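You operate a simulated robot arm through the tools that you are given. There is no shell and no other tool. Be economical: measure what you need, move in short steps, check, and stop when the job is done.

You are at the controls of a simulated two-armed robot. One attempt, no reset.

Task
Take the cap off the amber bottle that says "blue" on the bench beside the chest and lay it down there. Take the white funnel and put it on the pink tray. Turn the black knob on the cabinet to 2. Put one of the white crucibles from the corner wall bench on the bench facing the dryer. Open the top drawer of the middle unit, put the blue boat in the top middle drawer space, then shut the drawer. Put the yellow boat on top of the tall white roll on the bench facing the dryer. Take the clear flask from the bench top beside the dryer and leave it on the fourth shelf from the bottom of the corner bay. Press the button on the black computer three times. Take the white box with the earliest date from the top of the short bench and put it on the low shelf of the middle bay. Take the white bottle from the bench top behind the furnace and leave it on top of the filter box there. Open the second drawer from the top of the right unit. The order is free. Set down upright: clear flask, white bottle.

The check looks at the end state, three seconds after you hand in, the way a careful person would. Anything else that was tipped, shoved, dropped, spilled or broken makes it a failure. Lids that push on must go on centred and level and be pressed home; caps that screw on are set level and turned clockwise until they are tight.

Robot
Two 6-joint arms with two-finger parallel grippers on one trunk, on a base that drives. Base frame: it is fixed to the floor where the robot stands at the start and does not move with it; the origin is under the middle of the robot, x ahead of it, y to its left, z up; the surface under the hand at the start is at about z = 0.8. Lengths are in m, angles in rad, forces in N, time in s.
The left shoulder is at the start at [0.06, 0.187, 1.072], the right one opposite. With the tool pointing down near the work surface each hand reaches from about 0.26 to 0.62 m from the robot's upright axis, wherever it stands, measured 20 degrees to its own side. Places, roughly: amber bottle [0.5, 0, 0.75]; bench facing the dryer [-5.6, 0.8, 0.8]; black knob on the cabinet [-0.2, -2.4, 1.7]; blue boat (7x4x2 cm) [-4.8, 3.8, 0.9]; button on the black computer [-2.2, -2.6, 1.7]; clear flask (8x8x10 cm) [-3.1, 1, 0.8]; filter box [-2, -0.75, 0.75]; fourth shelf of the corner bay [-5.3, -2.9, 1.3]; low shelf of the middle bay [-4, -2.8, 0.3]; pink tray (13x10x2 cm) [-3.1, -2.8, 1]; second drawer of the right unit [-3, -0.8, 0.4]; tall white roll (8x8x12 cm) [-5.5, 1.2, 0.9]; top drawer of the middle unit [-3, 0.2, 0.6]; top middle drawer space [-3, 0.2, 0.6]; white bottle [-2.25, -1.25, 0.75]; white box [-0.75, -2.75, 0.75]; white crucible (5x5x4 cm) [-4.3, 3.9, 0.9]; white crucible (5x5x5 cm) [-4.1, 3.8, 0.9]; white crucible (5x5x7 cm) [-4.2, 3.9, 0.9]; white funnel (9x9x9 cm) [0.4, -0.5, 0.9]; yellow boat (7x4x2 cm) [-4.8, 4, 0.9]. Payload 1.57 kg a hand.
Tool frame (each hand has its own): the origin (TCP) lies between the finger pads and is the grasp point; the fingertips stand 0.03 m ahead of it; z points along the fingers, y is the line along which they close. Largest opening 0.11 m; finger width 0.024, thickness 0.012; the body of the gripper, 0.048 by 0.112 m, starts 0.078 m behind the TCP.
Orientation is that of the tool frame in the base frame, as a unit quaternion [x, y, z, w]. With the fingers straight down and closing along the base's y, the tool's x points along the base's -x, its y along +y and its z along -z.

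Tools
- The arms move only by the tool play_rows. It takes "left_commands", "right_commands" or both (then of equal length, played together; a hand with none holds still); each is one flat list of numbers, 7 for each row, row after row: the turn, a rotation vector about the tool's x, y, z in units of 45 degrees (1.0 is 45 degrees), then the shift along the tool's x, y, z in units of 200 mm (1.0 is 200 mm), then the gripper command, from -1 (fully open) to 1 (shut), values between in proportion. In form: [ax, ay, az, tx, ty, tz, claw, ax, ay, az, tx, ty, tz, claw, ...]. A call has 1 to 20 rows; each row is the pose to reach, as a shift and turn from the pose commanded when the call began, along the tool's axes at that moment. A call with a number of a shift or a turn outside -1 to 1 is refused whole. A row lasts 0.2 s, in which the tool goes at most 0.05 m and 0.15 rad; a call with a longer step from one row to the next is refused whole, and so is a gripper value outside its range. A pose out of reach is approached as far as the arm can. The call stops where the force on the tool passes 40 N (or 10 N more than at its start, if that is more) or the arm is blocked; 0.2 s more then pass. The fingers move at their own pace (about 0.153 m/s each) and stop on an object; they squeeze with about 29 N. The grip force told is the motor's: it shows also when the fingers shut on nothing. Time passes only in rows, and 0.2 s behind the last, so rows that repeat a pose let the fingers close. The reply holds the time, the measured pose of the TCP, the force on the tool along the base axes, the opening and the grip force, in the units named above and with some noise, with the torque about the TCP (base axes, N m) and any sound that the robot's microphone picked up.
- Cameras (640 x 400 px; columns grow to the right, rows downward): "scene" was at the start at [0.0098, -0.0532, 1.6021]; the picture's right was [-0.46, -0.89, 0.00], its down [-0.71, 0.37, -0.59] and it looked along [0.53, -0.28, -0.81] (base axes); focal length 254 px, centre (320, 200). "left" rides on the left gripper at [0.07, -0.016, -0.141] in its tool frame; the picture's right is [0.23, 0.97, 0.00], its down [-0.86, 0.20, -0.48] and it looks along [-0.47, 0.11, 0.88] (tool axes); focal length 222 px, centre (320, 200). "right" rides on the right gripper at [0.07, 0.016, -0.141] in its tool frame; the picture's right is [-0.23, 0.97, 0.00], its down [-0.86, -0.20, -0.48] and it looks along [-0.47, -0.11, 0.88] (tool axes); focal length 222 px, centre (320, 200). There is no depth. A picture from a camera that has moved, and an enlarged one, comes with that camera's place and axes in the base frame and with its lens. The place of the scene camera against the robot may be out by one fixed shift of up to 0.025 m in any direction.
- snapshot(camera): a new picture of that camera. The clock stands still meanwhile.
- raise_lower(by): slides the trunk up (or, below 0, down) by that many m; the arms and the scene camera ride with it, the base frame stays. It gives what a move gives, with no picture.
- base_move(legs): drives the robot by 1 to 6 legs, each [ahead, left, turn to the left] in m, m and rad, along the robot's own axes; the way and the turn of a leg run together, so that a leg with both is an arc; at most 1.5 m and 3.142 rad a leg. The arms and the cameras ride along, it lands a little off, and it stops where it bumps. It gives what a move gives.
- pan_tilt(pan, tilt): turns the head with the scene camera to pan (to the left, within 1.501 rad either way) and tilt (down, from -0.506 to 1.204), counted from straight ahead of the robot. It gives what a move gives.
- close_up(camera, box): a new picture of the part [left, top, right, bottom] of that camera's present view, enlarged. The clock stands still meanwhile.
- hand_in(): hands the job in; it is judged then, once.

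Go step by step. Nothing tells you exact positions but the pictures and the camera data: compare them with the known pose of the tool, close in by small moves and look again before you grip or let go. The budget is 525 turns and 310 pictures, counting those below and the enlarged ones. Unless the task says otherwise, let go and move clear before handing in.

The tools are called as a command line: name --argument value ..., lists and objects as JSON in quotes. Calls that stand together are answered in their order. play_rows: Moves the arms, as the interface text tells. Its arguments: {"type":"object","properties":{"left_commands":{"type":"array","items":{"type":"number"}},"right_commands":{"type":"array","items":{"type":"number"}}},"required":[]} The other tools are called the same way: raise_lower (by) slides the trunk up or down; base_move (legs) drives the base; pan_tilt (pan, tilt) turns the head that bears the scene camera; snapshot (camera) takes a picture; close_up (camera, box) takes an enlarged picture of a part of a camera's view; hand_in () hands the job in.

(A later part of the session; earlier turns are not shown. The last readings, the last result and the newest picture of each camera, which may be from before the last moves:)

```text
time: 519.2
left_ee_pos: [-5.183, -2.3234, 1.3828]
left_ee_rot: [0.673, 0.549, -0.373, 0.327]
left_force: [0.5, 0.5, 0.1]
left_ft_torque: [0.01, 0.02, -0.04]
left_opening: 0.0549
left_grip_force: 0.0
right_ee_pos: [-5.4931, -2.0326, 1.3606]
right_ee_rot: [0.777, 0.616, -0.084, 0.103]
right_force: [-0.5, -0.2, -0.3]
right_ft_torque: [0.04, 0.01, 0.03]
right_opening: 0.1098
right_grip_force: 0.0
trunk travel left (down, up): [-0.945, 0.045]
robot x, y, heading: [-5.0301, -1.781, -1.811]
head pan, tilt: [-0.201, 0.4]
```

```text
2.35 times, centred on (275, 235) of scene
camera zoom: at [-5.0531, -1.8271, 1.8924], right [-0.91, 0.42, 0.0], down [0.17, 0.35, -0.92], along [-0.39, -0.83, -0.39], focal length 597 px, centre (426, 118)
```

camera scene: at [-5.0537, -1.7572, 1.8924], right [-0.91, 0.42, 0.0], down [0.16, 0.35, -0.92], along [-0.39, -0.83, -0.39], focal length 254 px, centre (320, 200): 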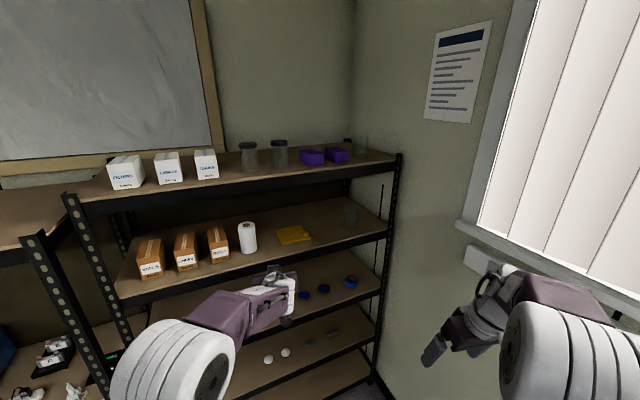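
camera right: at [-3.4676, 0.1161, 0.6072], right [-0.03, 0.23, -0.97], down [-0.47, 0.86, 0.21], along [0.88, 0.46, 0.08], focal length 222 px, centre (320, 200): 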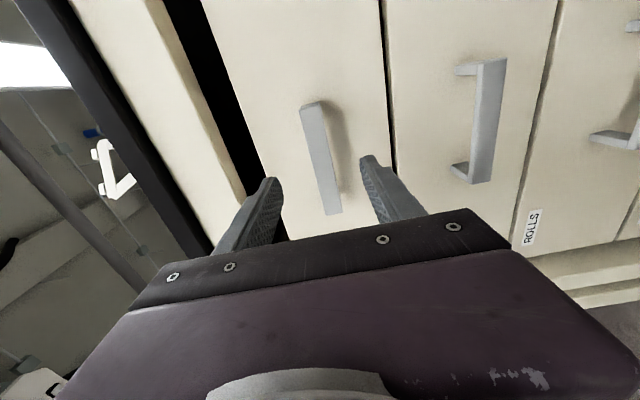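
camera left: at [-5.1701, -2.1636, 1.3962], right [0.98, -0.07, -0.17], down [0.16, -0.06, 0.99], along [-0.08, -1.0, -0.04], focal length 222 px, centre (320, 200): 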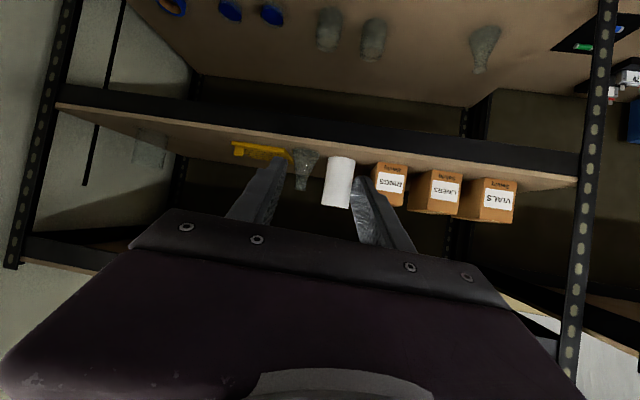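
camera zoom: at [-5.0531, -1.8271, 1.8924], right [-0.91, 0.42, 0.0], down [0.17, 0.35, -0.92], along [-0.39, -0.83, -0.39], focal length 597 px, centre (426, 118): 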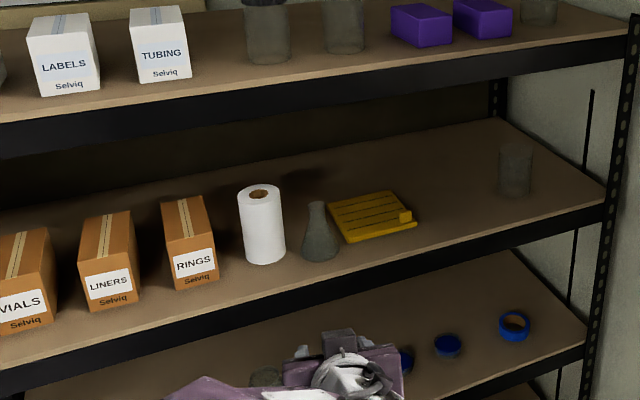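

Flask placed upright on the fourth shelf. I lower the trunk and turn both hands to point down.

raise_lower --by -0.25

play_rows --left_commands '[0.01, 0.15, 0, 0, 0, 0, -1, 0.02, 0.3, 0.01, 0, 0, 0, -1, 0.03, 0.45, 0.01, 0, 0, 0, -1, 0.035, 0.6, 0.02, 0, 0, 0, -1, 0.035, 0.66, 0.02, 0, 0, 0, -1]' --right_commands '[0.02, 0.1, 0, 0, 0, 0, -1, 0.04, 0.2, 0, 0, 0, 0, -1, 0.06, 0.3, 0, 0, 0, 0, -1, 0.074, 0.33, 0.01, 0, 0, 0, -1, 0.074, 0.33, 0.01, 0, 0, 0, -1]'

play_rows --left_commands '[0.01, 0.15, 0, 0, 0, 0, -1, 0.02, 0.3, 0.01, 0, 0, 0, -1, 0.03, 0.45, 0.01, 0, 0, 0, -1, 0.035, 0.6, 0.02, 0, 0, 0, -1, 0.035, 0.66, 0.02, 0, 0, 0, -1]'

play_rows --left_commands '[0, 0, 0, 0.15, 0, 0, -1, 0, 0, 0, 0.3, 0.05, 0, -1, 0, 0, 0, 0.45, 0.15, 0, -1, 0, 0, 0, 0.6, 0.3, 0, -1, 0, 0, 0, 0.75, 0.45, 0, -1]'

```text
time: 521.8
left_ee_pos: [-5.1813, -2.32, 1.134]
left_ee_rot: [0.673, 0.548, -0.373, 0.327]
left_force: [-0.1, 0.1, 0.2]
left_ft_torque: [0.02, 0.01, -0.01]
left_opening: 0.0551
left_grip_force: 0.1
right_ee_pos: [-5.4913, -2.0314, 1.1119]
right_ee_rot: [0.776, 0.616, -0.085, 0.104]
right_force: [0.8, 0.8, -0.3]
right_ft_torque: [0.02, 0.0, -0.03]
right_opening: 0.1101
right_grip_force: 0.1
trunk travel left (down, up): [-0.695, 0.295]
robot x, y, heading: [-5.0303, -1.7789, -1.81]
head pan, tilt: [-0.201, 0.4]
```

```text
time: 523.0
left_ee_pos: [-5.1834, -2.3198, 1.1332]
left_ee_rot: [0.756, 0.603, -0.193, 0.167]
left_force: [0.0, 0.2, -0.4]
left_ft_torque: [-0.02, 0.0, 0.0]
left_opening: 0.1098
left_grip_force: 0.0
right_ee_pos: [-5.4934, -2.0295, 1.1129]
right_ee_rot: [0.777, 0.616, -0.085, 0.104]
right_force: [0.6, -0.6, 0.8]
right_ft_torque: [0.0, -0.01, -0.01]
right_opening: 0.1099
right_grip_force: 0.2
right hand out of reach, approached as far as the arm can: row 1, 2, 3, 4, 5
trunk travel left (down, up): [-0.695, 0.295]
robot x, y, heading: [-5.0285, -1.7805, -1.806]
head pan, tilt: [-0.201, 0.4]
```

```text
time: 524.2
left_ee_pos: [-5.158, -2.2881, 1.119]
left_ee_rot: [0.787, 0.617, 0.002, 0.0]
left_force: [0.2, 0.3, 1.2]
left_ft_torque: [0.0, 0.01, -0.02]
left_opening: 0.11
left_grip_force: 0.1
left hand out of reach, approached as far as the arm can: row 3, 4, 5
right_ee_pos: [-5.4934, -2.0313, 1.1119]
right_ee_rot: [0.776, 0.616, -0.085, 0.104]
right_force: [-0.3, 0.1, -0.1]
right_ft_torque: [-0.02, 0.0, 0.01]
right_opening: 0.1104
right_grip_force: 0.2
trunk travel left (down, up): [-0.695, 0.295]
robot x, y, heading: [-5.0342, -1.7819, -1.804]
head pan, tilt: [-0.201, 0.4]
```

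```text
time: 525.4
left_ee_pos: [-5.0331, -2.1618, 1.1209]
left_ee_rot: [0.787, 0.617, -0.001, 0.0]
left_force: [0.2, 0.4, -0.1]
left_ft_torque: [-0.02, 0.01, -0.01]
left_opening: 0.1098
left_grip_force: 0.0
right_ee_pos: [-5.4914, -2.0296, 1.1129]
right_ee_rot: [0.776, 0.616, -0.085, 0.104]
right_force: [-0.2, 0.9, 0.7]
right_ft_torque: [-0.01, -0.03, -0.03]
right_opening: 0.1101
right_grip_force: 0.0
trunk travel left (down, up): [-0.695, 0.295]
robot x, y, heading: [-5.0317, -1.7792, -1.809]
head pan, tilt: [-0.201, 0.4]
```

Left is vertical. The right hand is limited; I try lowering and extending it while straightening.

play_rows --right_commands '[0, 0, 0, -0.1, 0.1, 0.15, -1, 0.02, 0.1, 0, -0.25, 0.2, 0.3, -1, 0.04, 0.2, 0, -0.4, 0.3, 0.45, -1, 0.06, 0.3, 0, -0.5, 0.4, 0.55, -1, 0.074, 0.33, 0.01, -0.5, 0.4, 0.55, -1, 0.074, 0.33, 0.01, -0.5, 0.4, 0.55, -1]'

pan_tilt --pan -0.5 --tilt 0.8

snapshot --camera "scene"

```text
time: 526.8
left_ee_pos: [-5.0352, -2.1624, 1.1208]
left_ee_rot: [0.787, 0.618, 0.0, 0.0]
left_force: [-0.2, -0.5, 0.1]
left_ft_torque: [0.05, -0.01, 0.02]
left_opening: 0.1099
left_grip_force: 0.1
right_ee_pos: [-5.423, -2.1437, 0.9982]
right_ee_rot: [0.782, 0.615, -0.005, 0.099]
right_force: [0.6, 0.2, 0.0]
right_ft_torque: [0.01, 0.02, -0.02]
right_opening: 0.1101
right_grip_force: 0.1
right hand out of reach, approached as far as the arm can: row 2, 3, 4, 5, 6
trunk travel left (down, up): [-0.695, 0.295]
robot x, y, heading: [-5.0291, -1.7814, -1.804]
head pan, tilt: [-0.201, 0.4]
```

```text
time: 527.6
left_ee_pos: [-5.0349, -2.1628, 1.1221]
left_ee_rot: [0.786, 0.618, 0.0, 0.001]
left_force: [0.7, 0.5, 0.1]
left_ft_torque: [0.0, -0.03, 0.02]
left_opening: 0.1099
left_grip_force: 0.1
right_ee_pos: [-5.4222, -2.1423, 0.9975]
right_ee_rot: [0.782, 0.616, -0.004, 0.099]
right_force: [-0.3, -0.3, 0.4]
right_ft_torque: [-0.01, 0.0, -0.03]
right_opening: 0.1102
right_grip_force: 0.1
trunk travel left (down, up): [-0.695, 0.295]
robot x, y, heading: [-5.0345, -1.7777, -1.81]
head pan, tilt: [-0.499, 0.799]
```

```text
90 pictures are left
camera scene: at [-5.0669, -1.7991, 1.6074], right [-0.74, 0.67, 0.0], down [0.48, 0.53, -0.7], along [-0.47, -0.52, -0.72], focal length 254 px, centre (320, 200)
```

scene: 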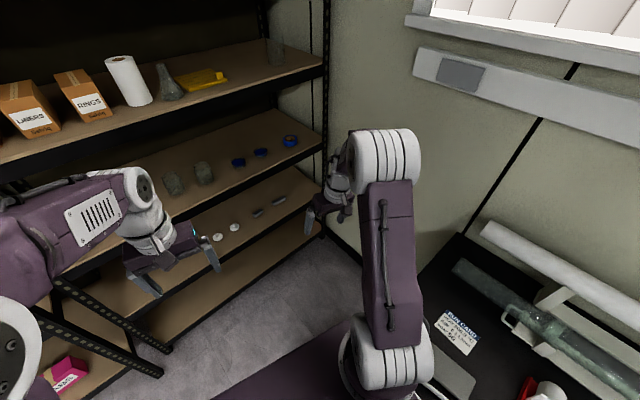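

The right arm is in the elbow-low configuration. I move to open floor first, turning to face north.

base_move --legs '[[-0.15, 0.42, 0], [-0.3, 0, 0.24], [0, 0, 3.13]]'

play_rows --right_commands '[0, -0.16, 0, -0.1, 0, 0, -1, 0, -0.33, 0, -0.2, 0, 0, -1, 0, -0.5, 0, -0.3, 0, 0, -1, 0, -0.67, 0, -0.4, 0, 0, -1, 0, -0.84, 0, -0.5, 0, 0, -1, 0, -1, 0, -0.6, 0, 0, -1]'

pan_tilt --pan -0.3 --tilt 0.8

snapshot --camera "scene"

```text
time: 539.3
left_ee_pos: [-4.6441, -1.0545, 1.1223]
left_ee_rot: [-0.706, 0.708, -0.001, 0.001]
left_force: [-0.1, 0.4, -0.3]
left_ft_torque: [0.01, 0.0, 0.03]
left_opening: 0.1101
left_grip_force: 0.0
right_ee_pos: [-4.2629, -0.9824, 0.9979]
right_ee_rot: [-0.703, 0.704, 0.099, -0.008]
right_force: [-0.2, 0.7, 0.2]
right_ft_torque: [-0.01, -0.01, -0.02]
right_opening: 0.11
right_grip_force: 0.0
trunk travel left (down, up): [-0.695, 0.295]
robot x, y, heading: [-4.5557, -1.4298, 1.569]
head pan, tilt: [-0.499, 0.799]
```

```text
time: 540.7
left_ee_pos: [-4.6433, -1.0538, 1.1223]
left_ee_rot: [-0.706, 0.708, 0.0, -0.001]
left_force: [-0.5, 0.4, -0.6]
left_ft_torque: [-0.01, -0.01, -0.02]
left_opening: 0.1102
left_grip_force: 0.0
right_ee_pos: [-4.2613, -0.8645, 1.0133]
right_ee_rot: [-0.612, 0.653, 0.361, 0.263]
right_force: [-0.6, -0.4, 0.1]
right_ft_torque: [-0.01, 0.02, 0.01]
right_opening: 0.1102
right_grip_force: 0.0
trunk travel left (down, up): [-0.695, 0.295]
robot x, y, heading: [-4.5594, -1.4275, 1.573]
head pan, tilt: [-0.499, 0.799]
```

```text
time: 541.5
left_ee_pos: [-4.6446, -1.0548, 1.1211]
left_ee_rot: [-0.706, 0.708, 0.0, -0.001]
left_force: [0.7, 0.2, -0.4]
left_ft_torque: [-0.01, 0.0, 0.0]
left_opening: 0.11
left_grip_force: 0.0
right_ee_pos: [-4.2617, -0.8653, 1.0134]
right_ee_rot: [-0.613, 0.653, 0.36, 0.262]
right_force: [-0.1, 0.4, 0.4]
right_ft_torque: [-0.01, -0.02, 0.03]
right_opening: 0.11
right_grip_force: 0.1
trunk travel left (down, up): [-0.695, 0.295]
robot x, y, heading: [-4.5569, -1.4314, 1.572]
head pan, tilt: [-0.3, 0.799]
```

```text
89 pictures are left
camera scene: at [-4.5289, -1.4316, 1.6074], right [0.96, -0.3, 0.0], down [-0.21, -0.68, -0.7], along [0.21, 0.67, -0.72], focal length 254 px, centre (320, 200)
```

scene: 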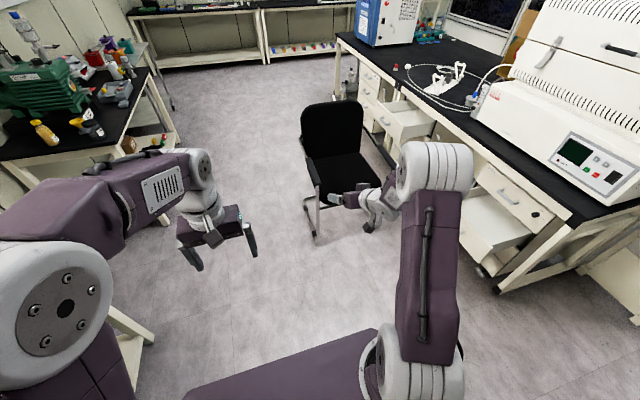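

play_rows --right_commands '[0, 0, 0, -0.2, 0, 0.1, -1, 0, 0, 0, -0.4, 0, 0.2, -1, 0, 0, 0, -0.6, 0, 0.3, -1, 0, 0, 0, -0.8, 0, 0.4, -1, 0, 0, 0, -1.0, 0, 0.49, -1]'

play_rows --right_commands '[0, 0, 0, -0.2, 0, -0.2, -1, 0, 0, 0, -0.3, 0, -0.4, -1, 0, 0, 0, -0.3, 0, -0.6, -1, 0, 0, 0, -0.3, 0, -0.8, -1, 0, 0, 0, -0.3, 0, -1.0, -1]'

snapshot --camera "scene"

```text
time: 542.6
left_ee_pos: [-4.6425, -1.0532, 1.12]
left_ee_rot: [-0.706, 0.709, -0.001, 0.0]
left_force: [0.4, -0.4, -0.2]
left_ft_torque: [-0.02, 0.0, 0.02]
left_opening: 0.1098
left_grip_force: 0.0
right_ee_pos: [-4.2498, -0.6645, 1.1078]
right_ee_rot: [-0.612, 0.655, 0.358, 0.26]
right_force: [1.3, -0.5, -0.7]
right_ft_torque: [0.06, 0.0, -0.01]
right_opening: 0.1101
right_grip_force: 0.0
trunk travel left (down, up): [-0.695, 0.295]
robot x, y, heading: [-4.5562, -1.4256, 1.572]
head pan, tilt: [-0.3, 0.799]
```

```text
refused: row 1 steps farther than a row can; nothing moved
```

```text
88 pictures are left
camera scene: at [-4.5281, -1.4285, 1.6074], right [0.96, -0.3, 0.0], down [-0.21, -0.69, -0.7], along [0.21, 0.66, -0.72], focal length 254 px, centre (320, 200)
```

scene: 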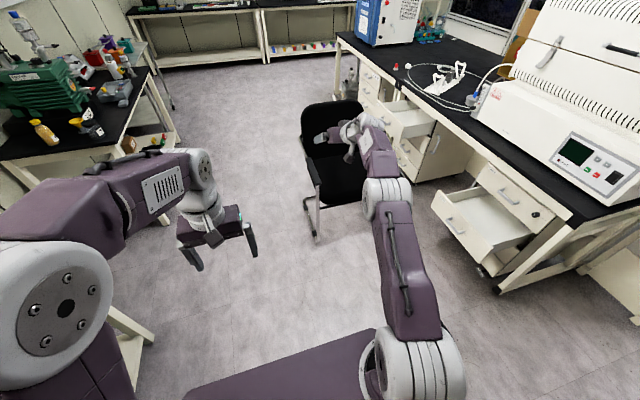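

play_rows --right_commands '[0, 0, 0, -0.1, 0, 0.13, -1, 0, 0, 0, -0.2, 0, 0.26, -1, 0, 0, 0, -0.3, 0, 0.4, -1, 0, 0, 0, -0.3, 0, 0.4, -1]'

play_rows --right_commands '[0, 0, 0, -0.1, 0, -0.15, -1, 0, 0, 0, -0.15, 0, -0.3, -1, 0, 0, 0, -0.2, 0, -0.45, -1, 0, 0, 0, -0.2, 0, -0.6, -1, 0, 0, 0, -0.2, 0, -0.8, -1, 0, 0, 0, -0.2, 0, -1.0, -1]'

snapshot --camera "scene"

```text
time: 543.6
left_ee_pos: [-4.6433, -1.0553, 1.1202]
left_ee_rot: [-0.706, 0.708, 0.0, 0.0]
left_force: [-0.7, -0.2, 0.2]
left_ft_torque: [0.02, -0.03, 0.0]
left_opening: 0.1102
left_grip_force: 0.2
right_ee_pos: [-4.2503, -0.6617, 1.1049]
right_ee_rot: [-0.612, 0.654, 0.36, 0.262]
right_force: [-0.3, 0.5, 0.2]
right_ft_torque: [-0.02, 0.03, 0.02]
right_opening: 0.1098
right_grip_force: 0.0
right hand out of reach, approached as far as the arm can: row 1, 2, 3, 4
trunk travel left (down, up): [-0.695, 0.295]
robot x, y, heading: [-4.5549, -1.4304, 1.569]
head pan, tilt: [-0.3, 0.799]
```

```text
time: 545.0
left_ee_pos: [-4.6445, -1.0568, 1.1218]
left_ee_rot: [-0.706, 0.709, 0.001, 0.0]
left_force: [-0.6, -0.7, 0.2]
left_ft_torque: [0.03, 0.03, -0.01]
left_opening: 0.1101
left_grip_force: 0.0
right_ee_pos: [-4.2232, -0.8005, 1.2572]
right_ee_rot: [-0.612, 0.652, 0.362, 0.264]
right_force: [0.3, 0.0, 0.4]
right_ft_torque: [-0.02, -0.01, -0.01]
right_opening: 0.1099
right_grip_force: 0.2
trunk travel left (down, up): [-0.695, 0.295]
robot x, y, heading: [-4.555, -1.4311, 1.564]
head pan, tilt: [-0.3, 0.799]
```

```text
87 pictures are left
camera scene: at [-4.5293, -1.4336, 1.6073], right [0.96, -0.3, 0.0], down [-0.21, -0.68, -0.7], along [0.21, 0.67, -0.72], focal length 254 px, centre (320, 200)
```

scene: 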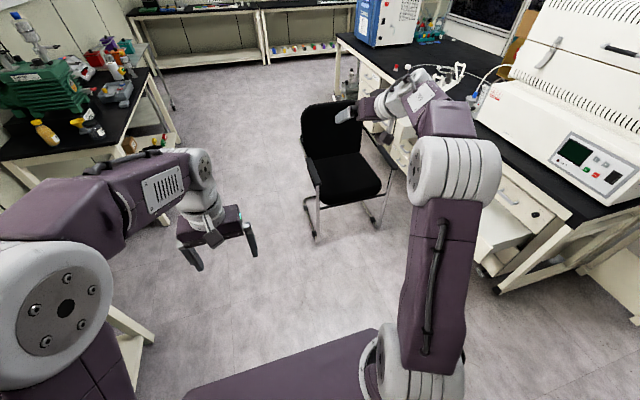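

The elbow now seems raised. I rotate the right hand to vertical while pulling it in.

play_rows --right_commands '[0.02, 0.12, 0, 0.05, 0, -0.1, -1, 0.04, 0.24, -0.01, 0.1, 0, -0.2, -1, 0.06, 0.36, -0.02, 0.15, 0, -0.3, -1, 0.08, 0.48, -0.03, 0.2, 0, -0.4, -1, 0.09, 0.58, -0.035, 0.25, 0, -0.5, -1]'

play_rows --right_commands '[0.02, 0.12, 0, 0.05, 0, 0, -1, 0.04, 0.24, -0.01, 0.1, 0, 0, -1, 0.06, 0.36, -0.02, 0.15, 0, 0, -1, 0.08, 0.48, -0.03, 0.2, 0, 0, -1, 0.09, 0.58, -0.035, 0.25, 0, 0, -1]'

```text
time: 546.2
left_ee_pos: [-4.6447, -1.0551, 1.1212]
left_ee_rot: [-0.706, 0.708, 0.0, 0.0]
left_force: [0.1, -0.5, 0.9]
left_ft_torque: [0.01, -0.03, -0.01]
left_opening: 0.1102
left_grip_force: 0.1
right_ee_pos: [-4.2431, -0.9277, 1.2029]
right_ee_rot: [-0.673, 0.7, 0.189, 0.148]
right_force: [-0.6, -0.4, -0.9]
right_ft_torque: [0.01, 0.02, 0.01]
right_opening: 0.1101
right_grip_force: 0.1
right hand out of reach, approached as far as the arm can: row 3, 4, 5
trunk travel left (down, up): [-0.695, 0.295]
robot x, y, heading: [-4.5559, -1.4284, 1.576]
head pan, tilt: [-0.3, 0.799]
```

```text
time: 547.5
left_ee_pos: [-4.6436, -1.055, 1.1217]
left_ee_rot: [-0.706, 0.708, 0.001, -0.001]
left_force: [-0.2, 0.9, 0.3]
left_ft_torque: [0.01, 0.03, -0.02]
left_opening: 0.1098
left_grip_force: 0.0
right_ee_pos: [-4.2409, -0.9559, 1.1608]
right_ee_rot: [-0.687, 0.702, 0.161, 0.1]
right_force: [-0.5, 0.2, -0.8]
right_ft_torque: [0.02, 0.01, 0.0]
right_opening: 0.1102
right_grip_force: 0.1
right hand out of reach, approached as far as the arm can: row 1, 2, 3, 4, 5
trunk travel left (down, up): [-0.695, 0.295]
robot x, y, heading: [-4.556, -1.4315, 1.574]
head pan, tilt: [-0.3, 0.799]
```

play_rows --right_commands '[0, 0.1, 0, -0.03, 0.1, 0.17, -1, 0, 0.2, 0, -0.06, 0.22, 0.34, -1, 0, 0.3, 0, -0.1, 0.33, 0.5, -1, 0, 0.4, 0, -0.13, 0.44, 0.67, -1, 0, 0.48, 0, -0.15, 0.55, 0.84, -1, 0, 0.48, 0, -0.17, 0.66, 1.0, -1]'

play_rows --right_commands '[0, -0.16, 0, 0, 0, 0, -1, 0, -0.33, 0, 0, 0, 0, -1, 0, -0.5, 0, 0, 0, 0, -1, 0, -0.67, 0, 0, 0, 0, -1, 0, -0.84, 0, 0, 0, 0, -1, 0, -1, 0, 0, 0, 0, -1]'

snapshot --camera "scene"

```text
time: 548.9
left_ee_pos: [-4.6452, -1.0547, 1.1214]
left_ee_rot: [-0.706, 0.708, 0.0, 0.0]
left_force: [-0.3, 0.5, 0.2]
left_ft_torque: [0.02, 0.01, 0.01]
left_opening: 0.1102
left_grip_force: 0.0
right_ee_pos: [-4.3675, -0.9048, 0.9912]
right_ee_rot: [-0.7, 0.705, 0.1, -0.058]
right_force: [-0.5, -1.0, 0.0]
right_ft_torque: [0.0, -0.01, 0.0]
right_opening: 0.11
right_grip_force: 0.0
right hand out of reach, approached as far as the arm can: row 1, 2, 3, 4, 5, 6
trunk travel left (down, up): [-0.695, 0.295]
robot x, y, heading: [-4.5583, -1.4306, 1.57]
head pan, tilt: [-0.3, 0.799]
```

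```text
time: 550.2
left_ee_pos: [-4.6438, -1.0548, 1.1204]
left_ee_rot: [-0.706, 0.708, 0.0, 0.0]
left_force: [0.1, -0.2, -0.3]
left_ft_torque: [-0.02, -0.01, 0.0]
left_opening: 0.11
left_grip_force: 0.1
right_ee_pos: [-4.3669, -0.9056, 0.9918]
right_ee_rot: [-0.609, 0.673, 0.36, 0.216]
right_force: [-0.1, 1.2, 0.3]
right_ft_torque: [0.0, 0.02, 0.03]
right_opening: 0.1102
right_grip_force: 0.0
right hand out of reach, approached as far as the arm can: row 5
trunk travel left (down, up): [-0.695, 0.295]
robot x, y, heading: [-4.5546, -1.432, 1.57]
head pan, tilt: [-0.3, 0.799]
```

```text
86 pictures are left
camera scene: at [-4.5289, -1.4315, 1.6074], right [0.96, -0.3, 0.0], down [-0.21, -0.68, -0.7], along [0.21, 0.67, -0.72], focal length 254 px, centre (320, 200)
```

scene: 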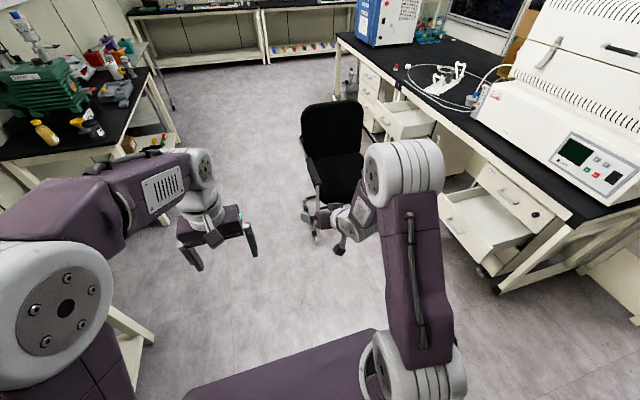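

The right hand works at a 45° tilt, which suffices for a crucible. I drive north past the chair toward the corner wall bench.

base_move --legs '[[0, 0.17, 0], [1.45, 0, 0], [1.45, 0, 0], [0.9, 0, 0]]'

pan_tilt --pan 0 --tilt 0.55

snapshot --camera "scene"

```text
time: 569.7
left_ee_pos: [-4.8385, 2.7519, 1.1231]
left_ee_rot: [0.711, -0.703, 0.0, 0.0]
left_force: [-0.1, -0.5, 0.3]
left_ft_torque: [0.03, -0.01, 0.0]
left_opening: 0.11
left_grip_force: 0.1
right_ee_pos: [-4.5645, 2.9073, 0.9919]
right_ee_rot: [-0.614, 0.668, 0.363, 0.213]
right_force: [0.1, 0.1, -0.9]
right_ft_torque: [0.04, 0.01, -0.01]
right_opening: 0.1101
right_grip_force: 0.0
trunk travel left (down, up): [-0.695, 0.295]
robot x, y, heading: [-4.7462, 2.3784, 1.593]
head pan, tilt: [-0.3, 0.799]
```

```text
time: 570.5
left_ee_pos: [-4.8405, 2.7542, 1.1214]
left_ee_rot: [0.711, -0.703, 0.0, 0.0]
left_force: [0.1, -0.2, 0.3]
left_ft_torque: [-0.01, -0.03, 0.01]
left_opening: 0.1103
left_grip_force: 0.1
right_ee_pos: [-4.5643, 2.9072, 0.9927]
right_ee_rot: [-0.614, 0.668, 0.362, 0.212]
right_force: [0.8, -0.2, -0.3]
right_ft_torque: [0.0, -0.01, -0.03]
right_opening: 0.11
right_grip_force: 0.1
trunk travel left (down, up): [-0.695, 0.295]
robot x, y, heading: [-4.744, 2.3804, 1.583]
head pan, tilt: [0.0, 0.55]
```

```text
85 pictures are left
camera scene: at [-4.7434, 2.3913, 1.6287], right [1.0, 0.01, 0.0], down [0.01, -0.52, -0.85], along [-0.01, 0.85, -0.52], focal length 254 px, centre (320, 200)
```

scene: 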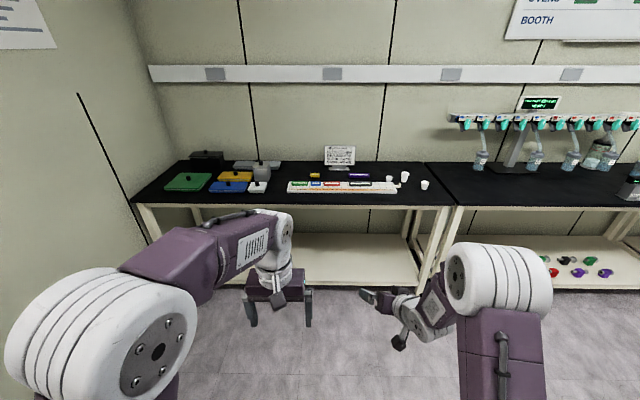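

close_up --camera "scene" --box '[270, 140, 440, 210]'

```text
3.76 times, centred on (355, 175) of scene
camera zoom: at [-4.7434, 2.3913, 1.6287], right [1.0, 0.01, 0.0], down [0.01, -0.52, -0.85], along [-0.01, 0.85, -0.52], focal length 955 px, centre (188, 294)
```

zoom: 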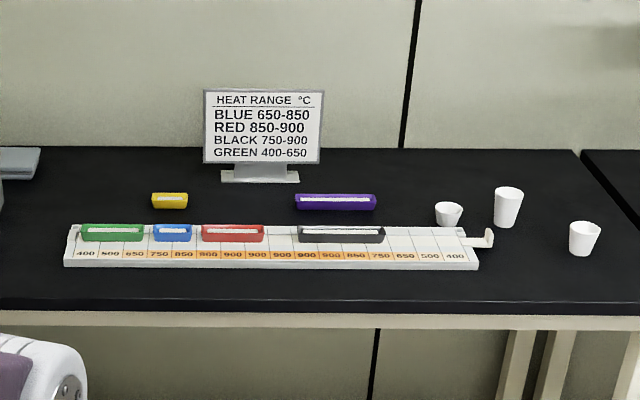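

Yellow boat ≈[-4.79, 3.93], blue boat ≈[-4.79, 3.81] on the ruler, crucibles near x -4.3…-4.1. I drive closer and turn the left hand 90°.

base_move --legs '[[0.88, -0.1, -0.012]]'

play_rows --left_commands '[0, 0, 0.16, 0, 0, 0, -1, 0, 0, 0.33, 0, 0, 0, -1, 0, 0, 0.5, 0, 0, 0, -1, 0, 0, 0.67, 0, 0, 0, -1, 0, 0, 0.84, 0, 0, 0, -1, 0, 0, 1, 0, 0, 0, -1]'

play_rows --left_commands '[0, 0, 0.16, 0, 0, 0, -1, 0, 0, 0.33, 0, 0, 0, -1, 0, 0, 0.5, 0, 0, 0, -1, 0, 0, 0.67, 0, 0, 0, -1, 0, 0, 0.84, 0, 0, 0, -1, 0, 0, 1, 0, 0, 0, -1]'

snapshot --camera "left"

snapshot --camera "right"

```text
time: 575.2
left_ee_pos: [-4.7477, 3.636, 1.1209]
left_ee_rot: [0.709, -0.705, 0.001, 0.0]
left_force: [0.1, 0.4, -0.3]
left_ft_torque: [0.0, 0.04, 0.03]
left_opening: 0.1099
left_grip_force: 0.1
right_ee_pos: [-4.4734, 3.7884, 0.9919]
right_ee_rot: [-0.612, 0.671, 0.361, 0.214]
right_force: [0.8, -0.8, -0.6]
right_ft_torque: [-0.02, 0.02, 0.04]
right_opening: 0.1103
right_grip_force: 0.0
trunk travel left (down, up): [-0.695, 0.295]
robot x, y, heading: [-4.6596, 3.2664, 1.588]
head pan, tilt: [0.0, 0.55]
```

```text
time: 576.6
left_ee_pos: [-4.7489, 3.6374, 1.122]
left_ee_rot: [-0.384, 0.923, 0.0, 0.0]
left_force: [0.6, 0.0, -0.1]
left_ft_torque: [0.0, 0.03, 0.01]
left_opening: 0.1103
left_grip_force: 0.1
right_ee_pos: [-4.4722, 3.7896, 0.9924]
right_ee_rot: [-0.612, 0.67, 0.361, 0.214]
right_force: [0.3, 0.1, 0.2]
right_ft_torque: [-0.03, 0.02, -0.04]
right_opening: 0.11
right_grip_force: 0.0
trunk travel left (down, up): [-0.695, 0.295]
robot x, y, heading: [-4.6596, 3.2672, 1.577]
head pan, tilt: [0.0, 0.55]
```

```text
time: 578.0
left_ee_pos: [-4.7492, 3.6369, 1.1221]
left_ee_rot: [-0.002, 1.0, 0.0, 0.0]
left_force: [0.7, 0.1, -1.3]
left_ft_torque: [-0.03, 0.0, -0.01]
left_opening: 0.1102
left_grip_force: 0.1
right_ee_pos: [-4.4722, 3.789, 0.9914]
right_ee_rot: [-0.612, 0.67, 0.361, 0.213]
right_force: [0.4, 0.1, -0.5]
right_ft_torque: [-0.04, -0.02, 0.03]
right_opening: 0.1099
right_grip_force: 0.1
trunk travel left (down, up): [-0.695, 0.295]
robot x, y, heading: [-4.6593, 3.2612, 1.582]
head pan, tilt: [0.0, 0.55]
```

```text
83 pictures are left
camera left: at [-4.8182, 3.6222, 1.264], right [-0.23, 0.97, 0.0], down [0.85, 0.2, 0.48], along [0.47, 0.11, -0.88], focal length 222 px, centre (320, 200)
```

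left: 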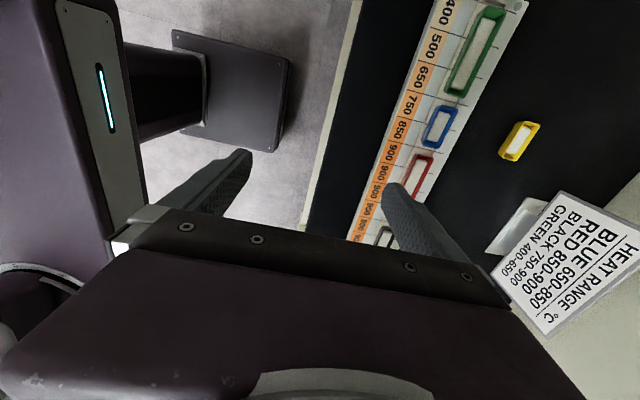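

```text
82 pictures are left
camera right: at [-4.4768, 3.6366, 1.0371], right [-0.91, 0.14, 0.38], down [0.41, 0.21, 0.89], along [0.04, 0.97, -0.25], focal length 222 px, centre (320, 200)
```

right: 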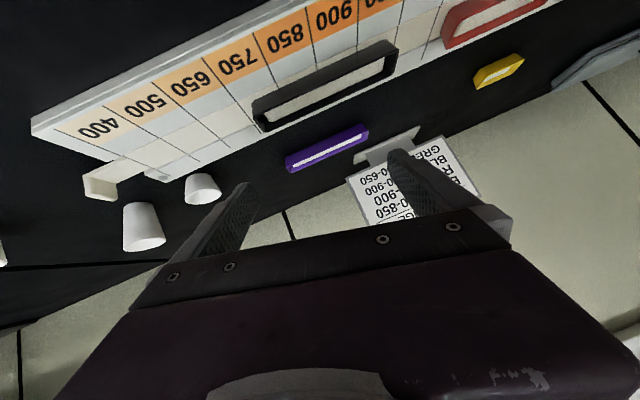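

I move the left hand toward the boats for a better triangulation.

play_rows --left_commands '[0, 0, 0, 0.05, 0.17, 0.1, -1, 0, 0, 0, 0.1, 0.34, 0.2, -1, 0, 0, 0, 0.15, 0.51, 0.3, -1, 0, 0, 0, 0.2, 0.68, 0.4, -1, 0, 0, 0, 0.25, 0.825, 0.5, -1, 0, 0, 0, 0.25, 0.825, 0.5, -1]'

snapshot --camera "left"

```text
time: 579.4
left_ee_pos: [-4.7993, 3.8021, 1.022]
left_ee_rot: [-0.003, 1.0, -0.001, 0.0]
left_force: [-0.5, -0.5, -0.3]
left_ft_torque: [0.02, -0.02, 0.0]
left_opening: 0.11
left_grip_force: 0.0
right_ee_pos: [-4.4729, 3.789, 0.9933]
right_ee_rot: [-0.612, 0.67, 0.362, 0.214]
right_force: [0.1, 0.3, -0.1]
right_ft_torque: [0.0, 0.0, 0.02]
right_opening: 0.1103
right_grip_force: 0.2
trunk travel left (down, up): [-0.695, 0.295]
robot x, y, heading: [-4.6585, 3.2617, 1.581]
head pan, tilt: [0.0, 0.55]
```

```text
81 pictures are left
camera left: at [-4.8689, 3.7865, 1.1644], right [-0.23, 0.97, 0.0], down [0.85, 0.2, 0.48], along [0.47, 0.11, -0.88], focal length 222 px, centre (320, 200)
```

left: 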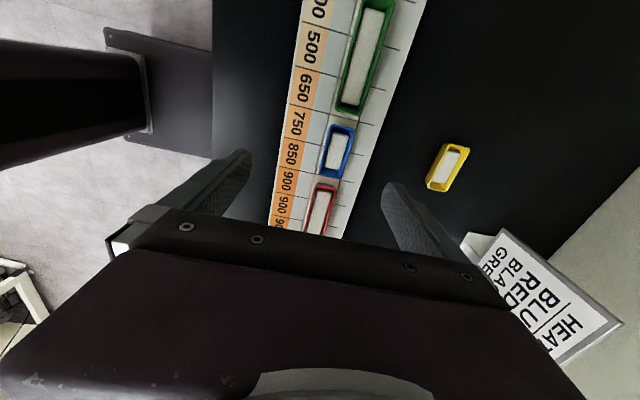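

Yellow boat: [-4.803, 3.983, 0.87]; blue boat: [-4.795, 3.826]. There's room for the base under the bench edge, so I drive 12 cm forward.

base_move --legs '[[0.12, 0, 0]]'

play_rows --left_commands '[0, 0, 0, 0.02, 0.15, 0.05, -0.3, 0, 0, 0, 0.04, 0.28, 0.15, -0.3, 0, 0, 0, 0.04, 0.28, 0.25, -0.3, 0, 0, 0, 0.04, 0.28, 0.25, -0.3]'

snapshot --camera "left"

```text
time: 580.6
left_ee_pos: [-4.7992, 3.9202, 1.023]
left_ee_rot: [-0.003, 1.0, 0.0, 0.0]
left_force: [0.7, -0.4, 0.2]
left_ft_torque: [-0.01, 0.0, 0.04]
left_opening: 0.1099
left_grip_force: 0.0
right_ee_pos: [-4.4733, 3.9076, 0.9934]
right_ee_rot: [-0.612, 0.67, 0.361, 0.214]
right_force: [0.6, -0.1, -0.4]
right_ft_torque: [0.01, -0.01, -0.04]
right_opening: 0.1098
right_grip_force: 0.1
trunk travel left (down, up): [-0.695, 0.295]
robot x, y, heading: [-4.6595, 3.3825, 1.579]
head pan, tilt: [0.0, 0.55]
```

```text
time: 581.6
left_ee_pos: [-4.8094, 3.9761, 0.9704]
left_ee_rot: [-0.002, 1.0, -0.001, 0.0]
left_force: [-1.5, 1.2, 0.9]
left_ft_torque: [0.03, -0.01, -0.02]
left_opening: 0.0715
left_grip_force: 0.0
right_ee_pos: [-4.4733, 3.9076, 0.9931]
right_ee_rot: [-0.612, 0.67, 0.362, 0.213]
right_force: [-0.2, -0.5, 0.9]
right_ft_torque: [-0.05, -0.02, 0.0]
right_opening: 0.11
right_grip_force: 0.0
trunk travel left (down, up): [-0.695, 0.295]
robot x, y, heading: [-4.6601, 3.3802, 1.583]
head pan, tilt: [0.0, 0.55]
```

```text
80 pictures are left
camera left: at [-4.8786, 3.9617, 1.1138], right [-0.23, 0.97, 0.0], down [0.85, 0.2, 0.48], along [0.47, 0.11, -0.88], focal length 222 px, centre (320, 200)
```

left: 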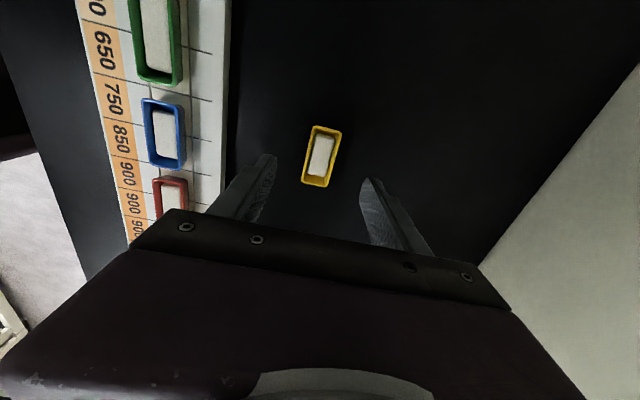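

Aligned. I lower toward the boat and stop just above the bench, then close.

play_rows --left_commands '[0, 0, 0, -0.025, 0.028, 0.15, -0.3, 0, 0, 0, -0.028, 0.028, 0.3, -0.3, 0, 0, 0, -0.028, 0.028, 0.38, -0.3, 0, 0, 0, -0.028, 0.028, 0.41, -0.3, 0, 0, 0, -0.028, 0.028, 0.425, -0.3, 0, 0, 0, -0.028, 0.028, 0.44, -0.3]'

close_up --camera "left" --box '[220, 100, 420, 240]'

```text
time: 583.1
left_ee_pos: [-4.8031, 3.9811, 0.89]
left_ee_rot: [-0.003, 1.0, 0.006, 0.0]
left_force: [-0.9, -4.3, 26.1]
left_ft_torque: [-1.32, -0.08, -0.09]
left_opening: 0.0751
left_grip_force: 1.5
left hand out of reach, approached as far as the arm can: row 1, 2, 3, 4, 5, 6
right_ee_pos: [-4.4731, 3.9069, 0.9923]
right_ee_rot: [-0.612, 0.671, 0.361, 0.213]
right_force: [0.3, 0.2, -0.4]
right_ft_torque: [-0.01, 0.02, -0.02]
right_opening: 0.11
right_grip_force: 0.1
trunk travel left (down, up): [-0.695, 0.295]
robot x, y, heading: [-4.6598, 3.3816, 1.58]
head pan, tilt: [0.0, 0.55]
stopped in row 6 (left hand): the force on the tool passed its limit at 42 N (the readings are from after the stop); the commanded pose is now the measured one
```

```text
2.86 times, centred on (320, 170) of left
camera zoom: at [-4.8727, 3.9639, 1.0331], right [-0.23, 0.97, 0.01], down [0.85, 0.2, 0.48], along [0.47, 0.12, -0.88], focal length 635 px, centre (320, 286)
```

zoom: 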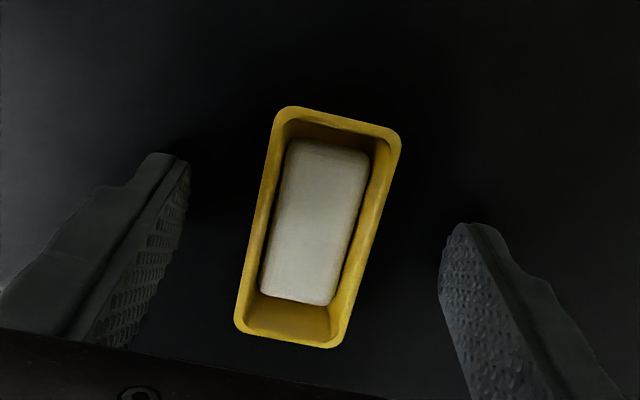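

Fingertips touch the bench (z≈0.86). I rise 3 mm and close on the boat.

play_rows --left_commands '[0, 0, 0, 0, 0, -0.02, -0.3, 0, 0, 0, 0, 0, -0.02, 0.2, 0, 0, 0, 0, 0, -0.02, 1, 0, 0, 0, 0, 0, -0.02, 1, 0, 0, 0, 0, 0, -0.02, 1]'

close_up --camera "left" --box '[220, 100, 420, 240]'

```text
time: 584.4
left_ee_pos: [-4.8039, 3.9801, 0.89]
left_ee_rot: [-0.003, 1.0, 0.004, -0.001]
left_force: [-0.6, 0.1, 0.5]
left_ft_torque: [0.02, 0.01, 0.0]
left_opening: 0.0252
left_grip_force: 28.8
right_ee_pos: [-4.4724, 3.9086, 0.9919]
right_ee_rot: [-0.612, 0.671, 0.361, 0.214]
right_force: [0.1, 0.2, -0.2]
right_ft_torque: [0.01, 0.0, 0.01]
right_opening: 0.1097
right_grip_force: 0.1
trunk travel left (down, up): [-0.695, 0.295]
robot x, y, heading: [-4.6579, 3.386, 1.585]
head pan, tilt: [0.0, 0.55]
```

```text
2.86 times, centred on (320, 170) of left
camera zoom: at [-4.873, 3.9649, 1.0334], right [-0.23, 0.97, 0.01], down [0.85, 0.2, 0.48], along [0.47, 0.12, -0.88], focal length 635 px, centre (320, 286)
```

zoom: 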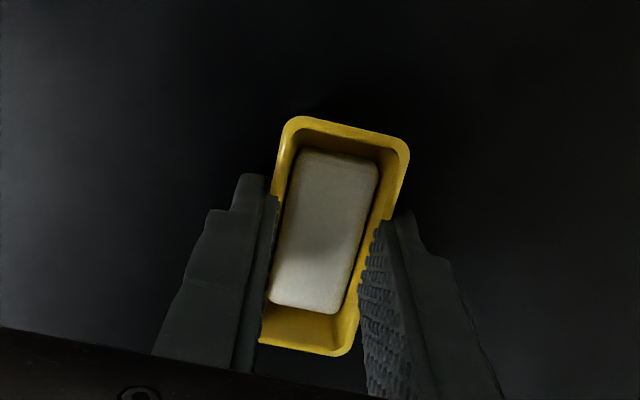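

Gripped. I lift the boat 8 cm with the arm and check that it stays level.

play_rows --left_commands '[0, 0, 0, 0, 0, -0.1, 1, 0, 0, 0, 0, 0, -0.2, 1, 0, 0, 0, 0, 0, -0.35, 1, 0, 0, 0, 0, 0, -0.5, 1, 0, 0, 0, 0, -0.1, -0.6, 1, 0, 0, 0, 0, -0.3, -0.6, 1, 0, 0, 0, 0, -0.5, -0.6, 1, 0, 0, 0, 0, -0.5, -0.6, 1]'

snapshot --camera "left"

snapshot --camera "right"

```text
time: 586.1
left_ee_pos: [-4.8022, 3.9708, 1.0126]
left_ee_rot: [-0.002, 1.0, 0.003, 0.0]
left_force: [0.5, 0.1, -0.2]
left_ft_torque: [0.15, 0.03, -0.07]
left_opening: 0.0258
left_grip_force: 28.4
left hand out of reach, approached as far as the arm can: row 4, 5, 6, 7, 8
right_ee_pos: [-4.4729, 3.9077, 0.9917]
right_ee_rot: [-0.612, 0.671, 0.361, 0.214]
right_force: [0.9, 0.3, -0.7]
right_ft_torque: [-0.02, 0.0, 0.01]
right_opening: 0.1102
right_grip_force: 0.0
trunk travel left (down, up): [-0.695, 0.295]
robot x, y, heading: [-4.6588, 3.3819, 1.581]
head pan, tilt: [0.0, 0.55]
```

```text
77 pictures are left
camera left: at [-4.872, 3.9553, 1.155], right [-0.23, 0.97, 0.0], down [0.85, 0.2, 0.48], along [0.47, 0.12, -0.88], focal length 222 px, centre (320, 200)
```

left: 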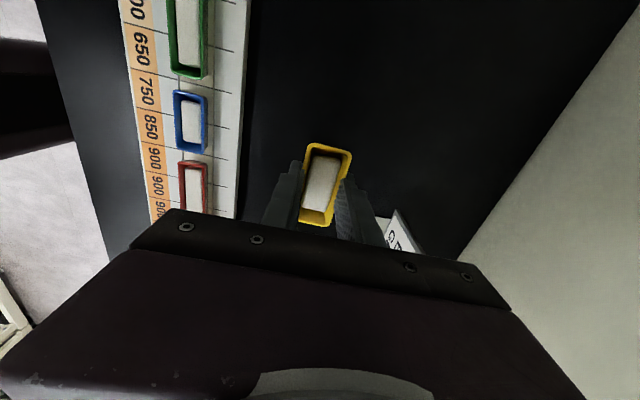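

```text
76 pictures are left
camera right: at [-4.4776, 3.7557, 1.0371], right [-0.91, 0.14, 0.38], down [0.41, 0.21, 0.89], along [0.04, 0.97, -0.25], focal length 222 px, centre (320, 200)
```

right: 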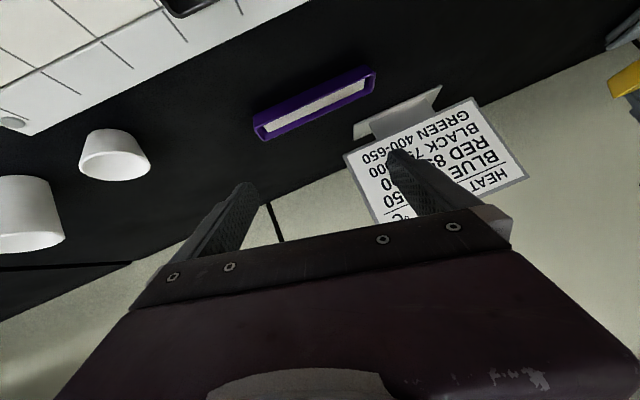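

The boat is lifted level. I raise the trunk, back off, strafe right toward the isolated crucible and straighten the right hand's roll.

raise_lower --by 0.12

base_move --legs '[[-0.2, 0, 0], [0, -0.33, 0]]'

play_rows --right_commands '[0.06, 0.02, -0.07, 0, 0, 0, -1, 0.12, 0.05, -0.14, 0, 0, 0, -1, 0.19, 0.07, -0.21, 0, 0, 0, -1, 0.19, 0.07, -0.21, 0, 0, 0, -1]'

snapshot --camera "right"

```text
time: 587.6
left_ee_pos: [-4.8026, 3.9714, 1.1323]
left_ee_rot: [-0.003, 1.0, 0.003, 0.0]
left_force: [0.0, -0.3, -1.0]
left_ft_torque: [-0.03, 0.0, 0.15]
left_opening: 0.0259
left_grip_force: 28.8
right_ee_pos: [-4.4731, 3.9075, 1.1115]
right_ee_rot: [-0.612, 0.67, 0.362, 0.214]
right_force: [-0.2, 0.0, 0.4]
right_ft_torque: [0.0, 0.01, -0.01]
right_opening: 0.1099
right_grip_force: 0.1
trunk travel left (down, up): [-0.815, 0.175]
robot x, y, heading: [-4.6574, 3.3812, 1.574]
head pan, tilt: [0.0, 0.55]
```

```text
time: 591.0
left_ee_pos: [-4.4736, 3.7734, 1.1313]
left_ee_rot: [-0.003, 1.0, 0.003, 0.001]
left_force: [-0.4, 0.3, 0.5]
left_ft_torque: [0.01, 0.0, 0.02]
left_opening: 0.0255
left_grip_force: 29.3
right_ee_pos: [-4.1435, 3.7097, 1.1124]
right_ee_rot: [-0.611, 0.671, 0.36, 0.215]
right_force: [-0.8, 1.7, 0.9]
right_ft_torque: [0.01, -0.03, -0.02]
right_opening: 0.1102
right_grip_force: 0.0
trunk travel left (down, up): [-0.815, 0.175]
robot x, y, heading: [-4.3297, 3.1861, 1.576]
head pan, tilt: [0.0, 0.55]
```

```text
time: 592.0
left_ee_pos: [-4.4728, 3.7733, 1.1318]
left_ee_rot: [-0.004, 1.0, 0.003, 0.0]
left_force: [-0.3, -0.4, 0.3]
left_ft_torque: [0.0, -0.01, 0.02]
left_opening: 0.0259
left_grip_force: 29.7
right_ee_pos: [-4.1436, 3.7098, 1.1115]
right_ee_rot: [0.657, -0.648, -0.274, -0.269]
right_force: [0.5, 0.0, 0.1]
right_ft_torque: [-0.03, -0.02, -0.01]
right_opening: 0.1101
right_grip_force: 0.1
trunk travel left (down, up): [-0.815, 0.175]
robot x, y, heading: [-4.3307, 3.1832, 1.578]
head pan, tilt: [0.0, 0.55]
```

```text
75 pictures are left
camera right: at [-4.1564, 3.5602, 1.1628], right [-0.98, 0.15, 0.16], down [0.2, 0.27, 0.94], along [0.1, 0.95, -0.29], focal length 222 px, centre (320, 200)
```

right: 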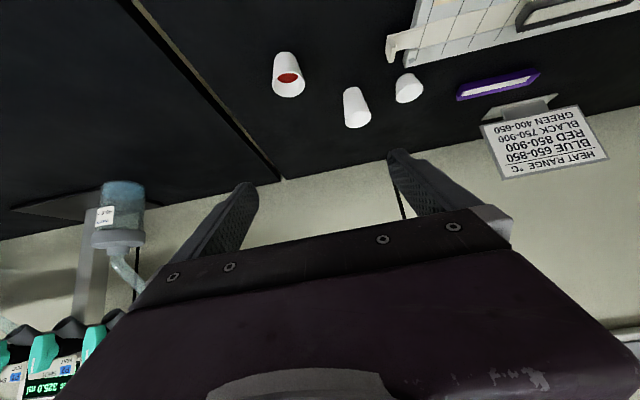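

Three crucibles: the front one holds red powder, the tall (7 cm) one at ≈[-4.21, 3.894] looks empty. I position for the tall one.

base_move --legs '[[0.12, 0.066, 0]]'

raise_lower --by -0.1

snapshot --camera "right"

```text
time: 593.4
left_ee_pos: [-4.5372, 3.8924, 1.1324]
left_ee_rot: [-0.002, 1.0, 0.004, -0.001]
left_force: [0.3, 0.2, 0.2]
left_ft_torque: [0.01, -0.01, 0.04]
left_opening: 0.0262
left_grip_force: 29.3
right_ee_pos: [-4.2086, 3.8288, 1.1123]
right_ee_rot: [0.657, -0.649, -0.274, -0.27]
right_force: [0.7, 0.4, 0.1]
right_ft_torque: [0.01, 0.01, 0.02]
right_opening: 0.11
right_grip_force: 0.1
trunk travel left (down, up): [-0.815, 0.175]
robot x, y, heading: [-4.3982, 3.3033, 1.583]
head pan, tilt: [0.0, 0.55]
```

```text
time: 594.7
left_ee_pos: [-4.5392, 3.8938, 1.0318]
left_ee_rot: [-0.003, 1.0, 0.003, 0.0]
left_force: [-1.3, -0.1, 0.1]
left_ft_torque: [0.02, 0.03, -0.01]
left_opening: 0.0257
left_grip_force: 29.1
right_ee_pos: [-4.2084, 3.8304, 1.0107]
right_ee_rot: [0.657, -0.649, -0.274, -0.269]
right_force: [-0.4, -0.3, 0.0]
right_ft_torque: [0.01, 0.0, 0.01]
right_opening: 0.1099
right_grip_force: 0.1
trunk travel left (down, up): [-0.715, 0.275]
robot x, y, heading: [-4.3947, 3.3056, 1.581]
head pan, tilt: [0.0, 0.55]
```

```text
74 pictures are left
camera right: at [-4.2227, 3.6804, 1.0628], right [-0.98, 0.15, 0.16], down [0.2, 0.27, 0.94], along [0.1, 0.95, -0.29], focal length 222 px, centre (320, 200)
```

right: 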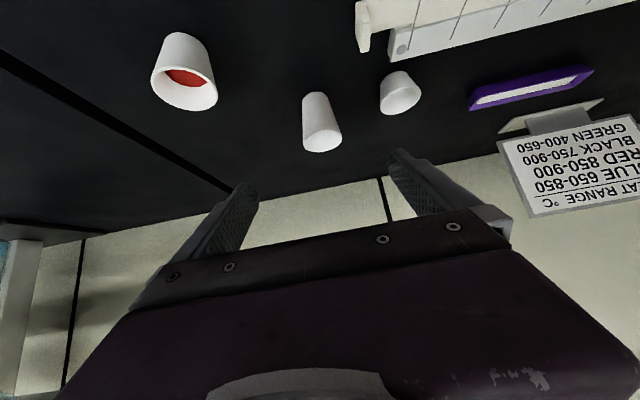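

Crucible mouth at [-4.213, 3.907, 0.921]. I approach along the tool axis with a 70 mm opening.

play_rows --right_commands '[0, 0, 0, 0.07, 0.02, 0.1, -0.3, 0, 0, 0, 0.14, 0.025, 0.25, -0.3, 0, 0, 0, 0.14, 0.025, 0.4, -0.3, 0, 0, 0, 0.14, 0.025, 0.55, -0.3, 0, 0, 0, 0.14, 0.025, 0.68, -0.3, 0, 0, 0, 0.14, 0.025, 0.68, -0.3]'

snapshot --camera "right"

```text
time: 596.1
left_ee_pos: [-4.5378, 3.8935, 1.0317]
left_ee_rot: [-0.002, 1.0, 0.003, -0.001]
left_force: [-0.1, 0.3, 0.2]
left_ft_torque: [0.03, 0.03, -0.15]
left_opening: 0.0255
left_grip_force: 29.4
right_ee_pos: [-4.2147, 3.9069, 0.8963]
right_ee_rot: [0.656, -0.649, -0.274, -0.27]
right_force: [0.6, -0.8, 0.5]
right_ft_torque: [0.0, -0.01, -0.04]
right_opening: 0.0715
right_grip_force: 0.1
trunk travel left (down, up): [-0.715, 0.275]
robot x, y, heading: [-4.3965, 3.3084, 1.584]
head pan, tilt: [0.0, 0.55]
```

```text
73 pictures are left
camera right: at [-4.2287, 3.7567, 0.9464], right [-0.98, 0.15, 0.16], down [0.2, 0.26, 0.94], along [0.1, 0.95, -0.29], focal length 222 px, centre (320, 200)
```

right: 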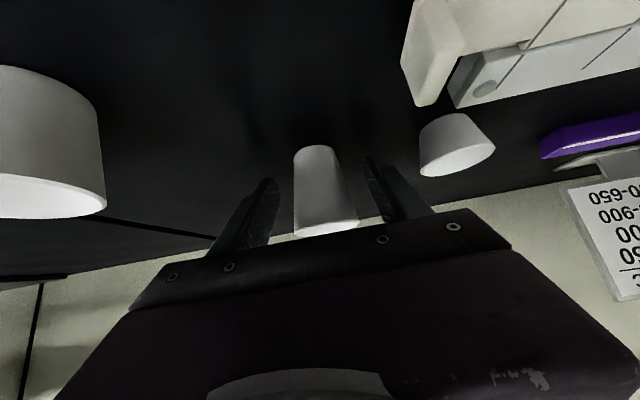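

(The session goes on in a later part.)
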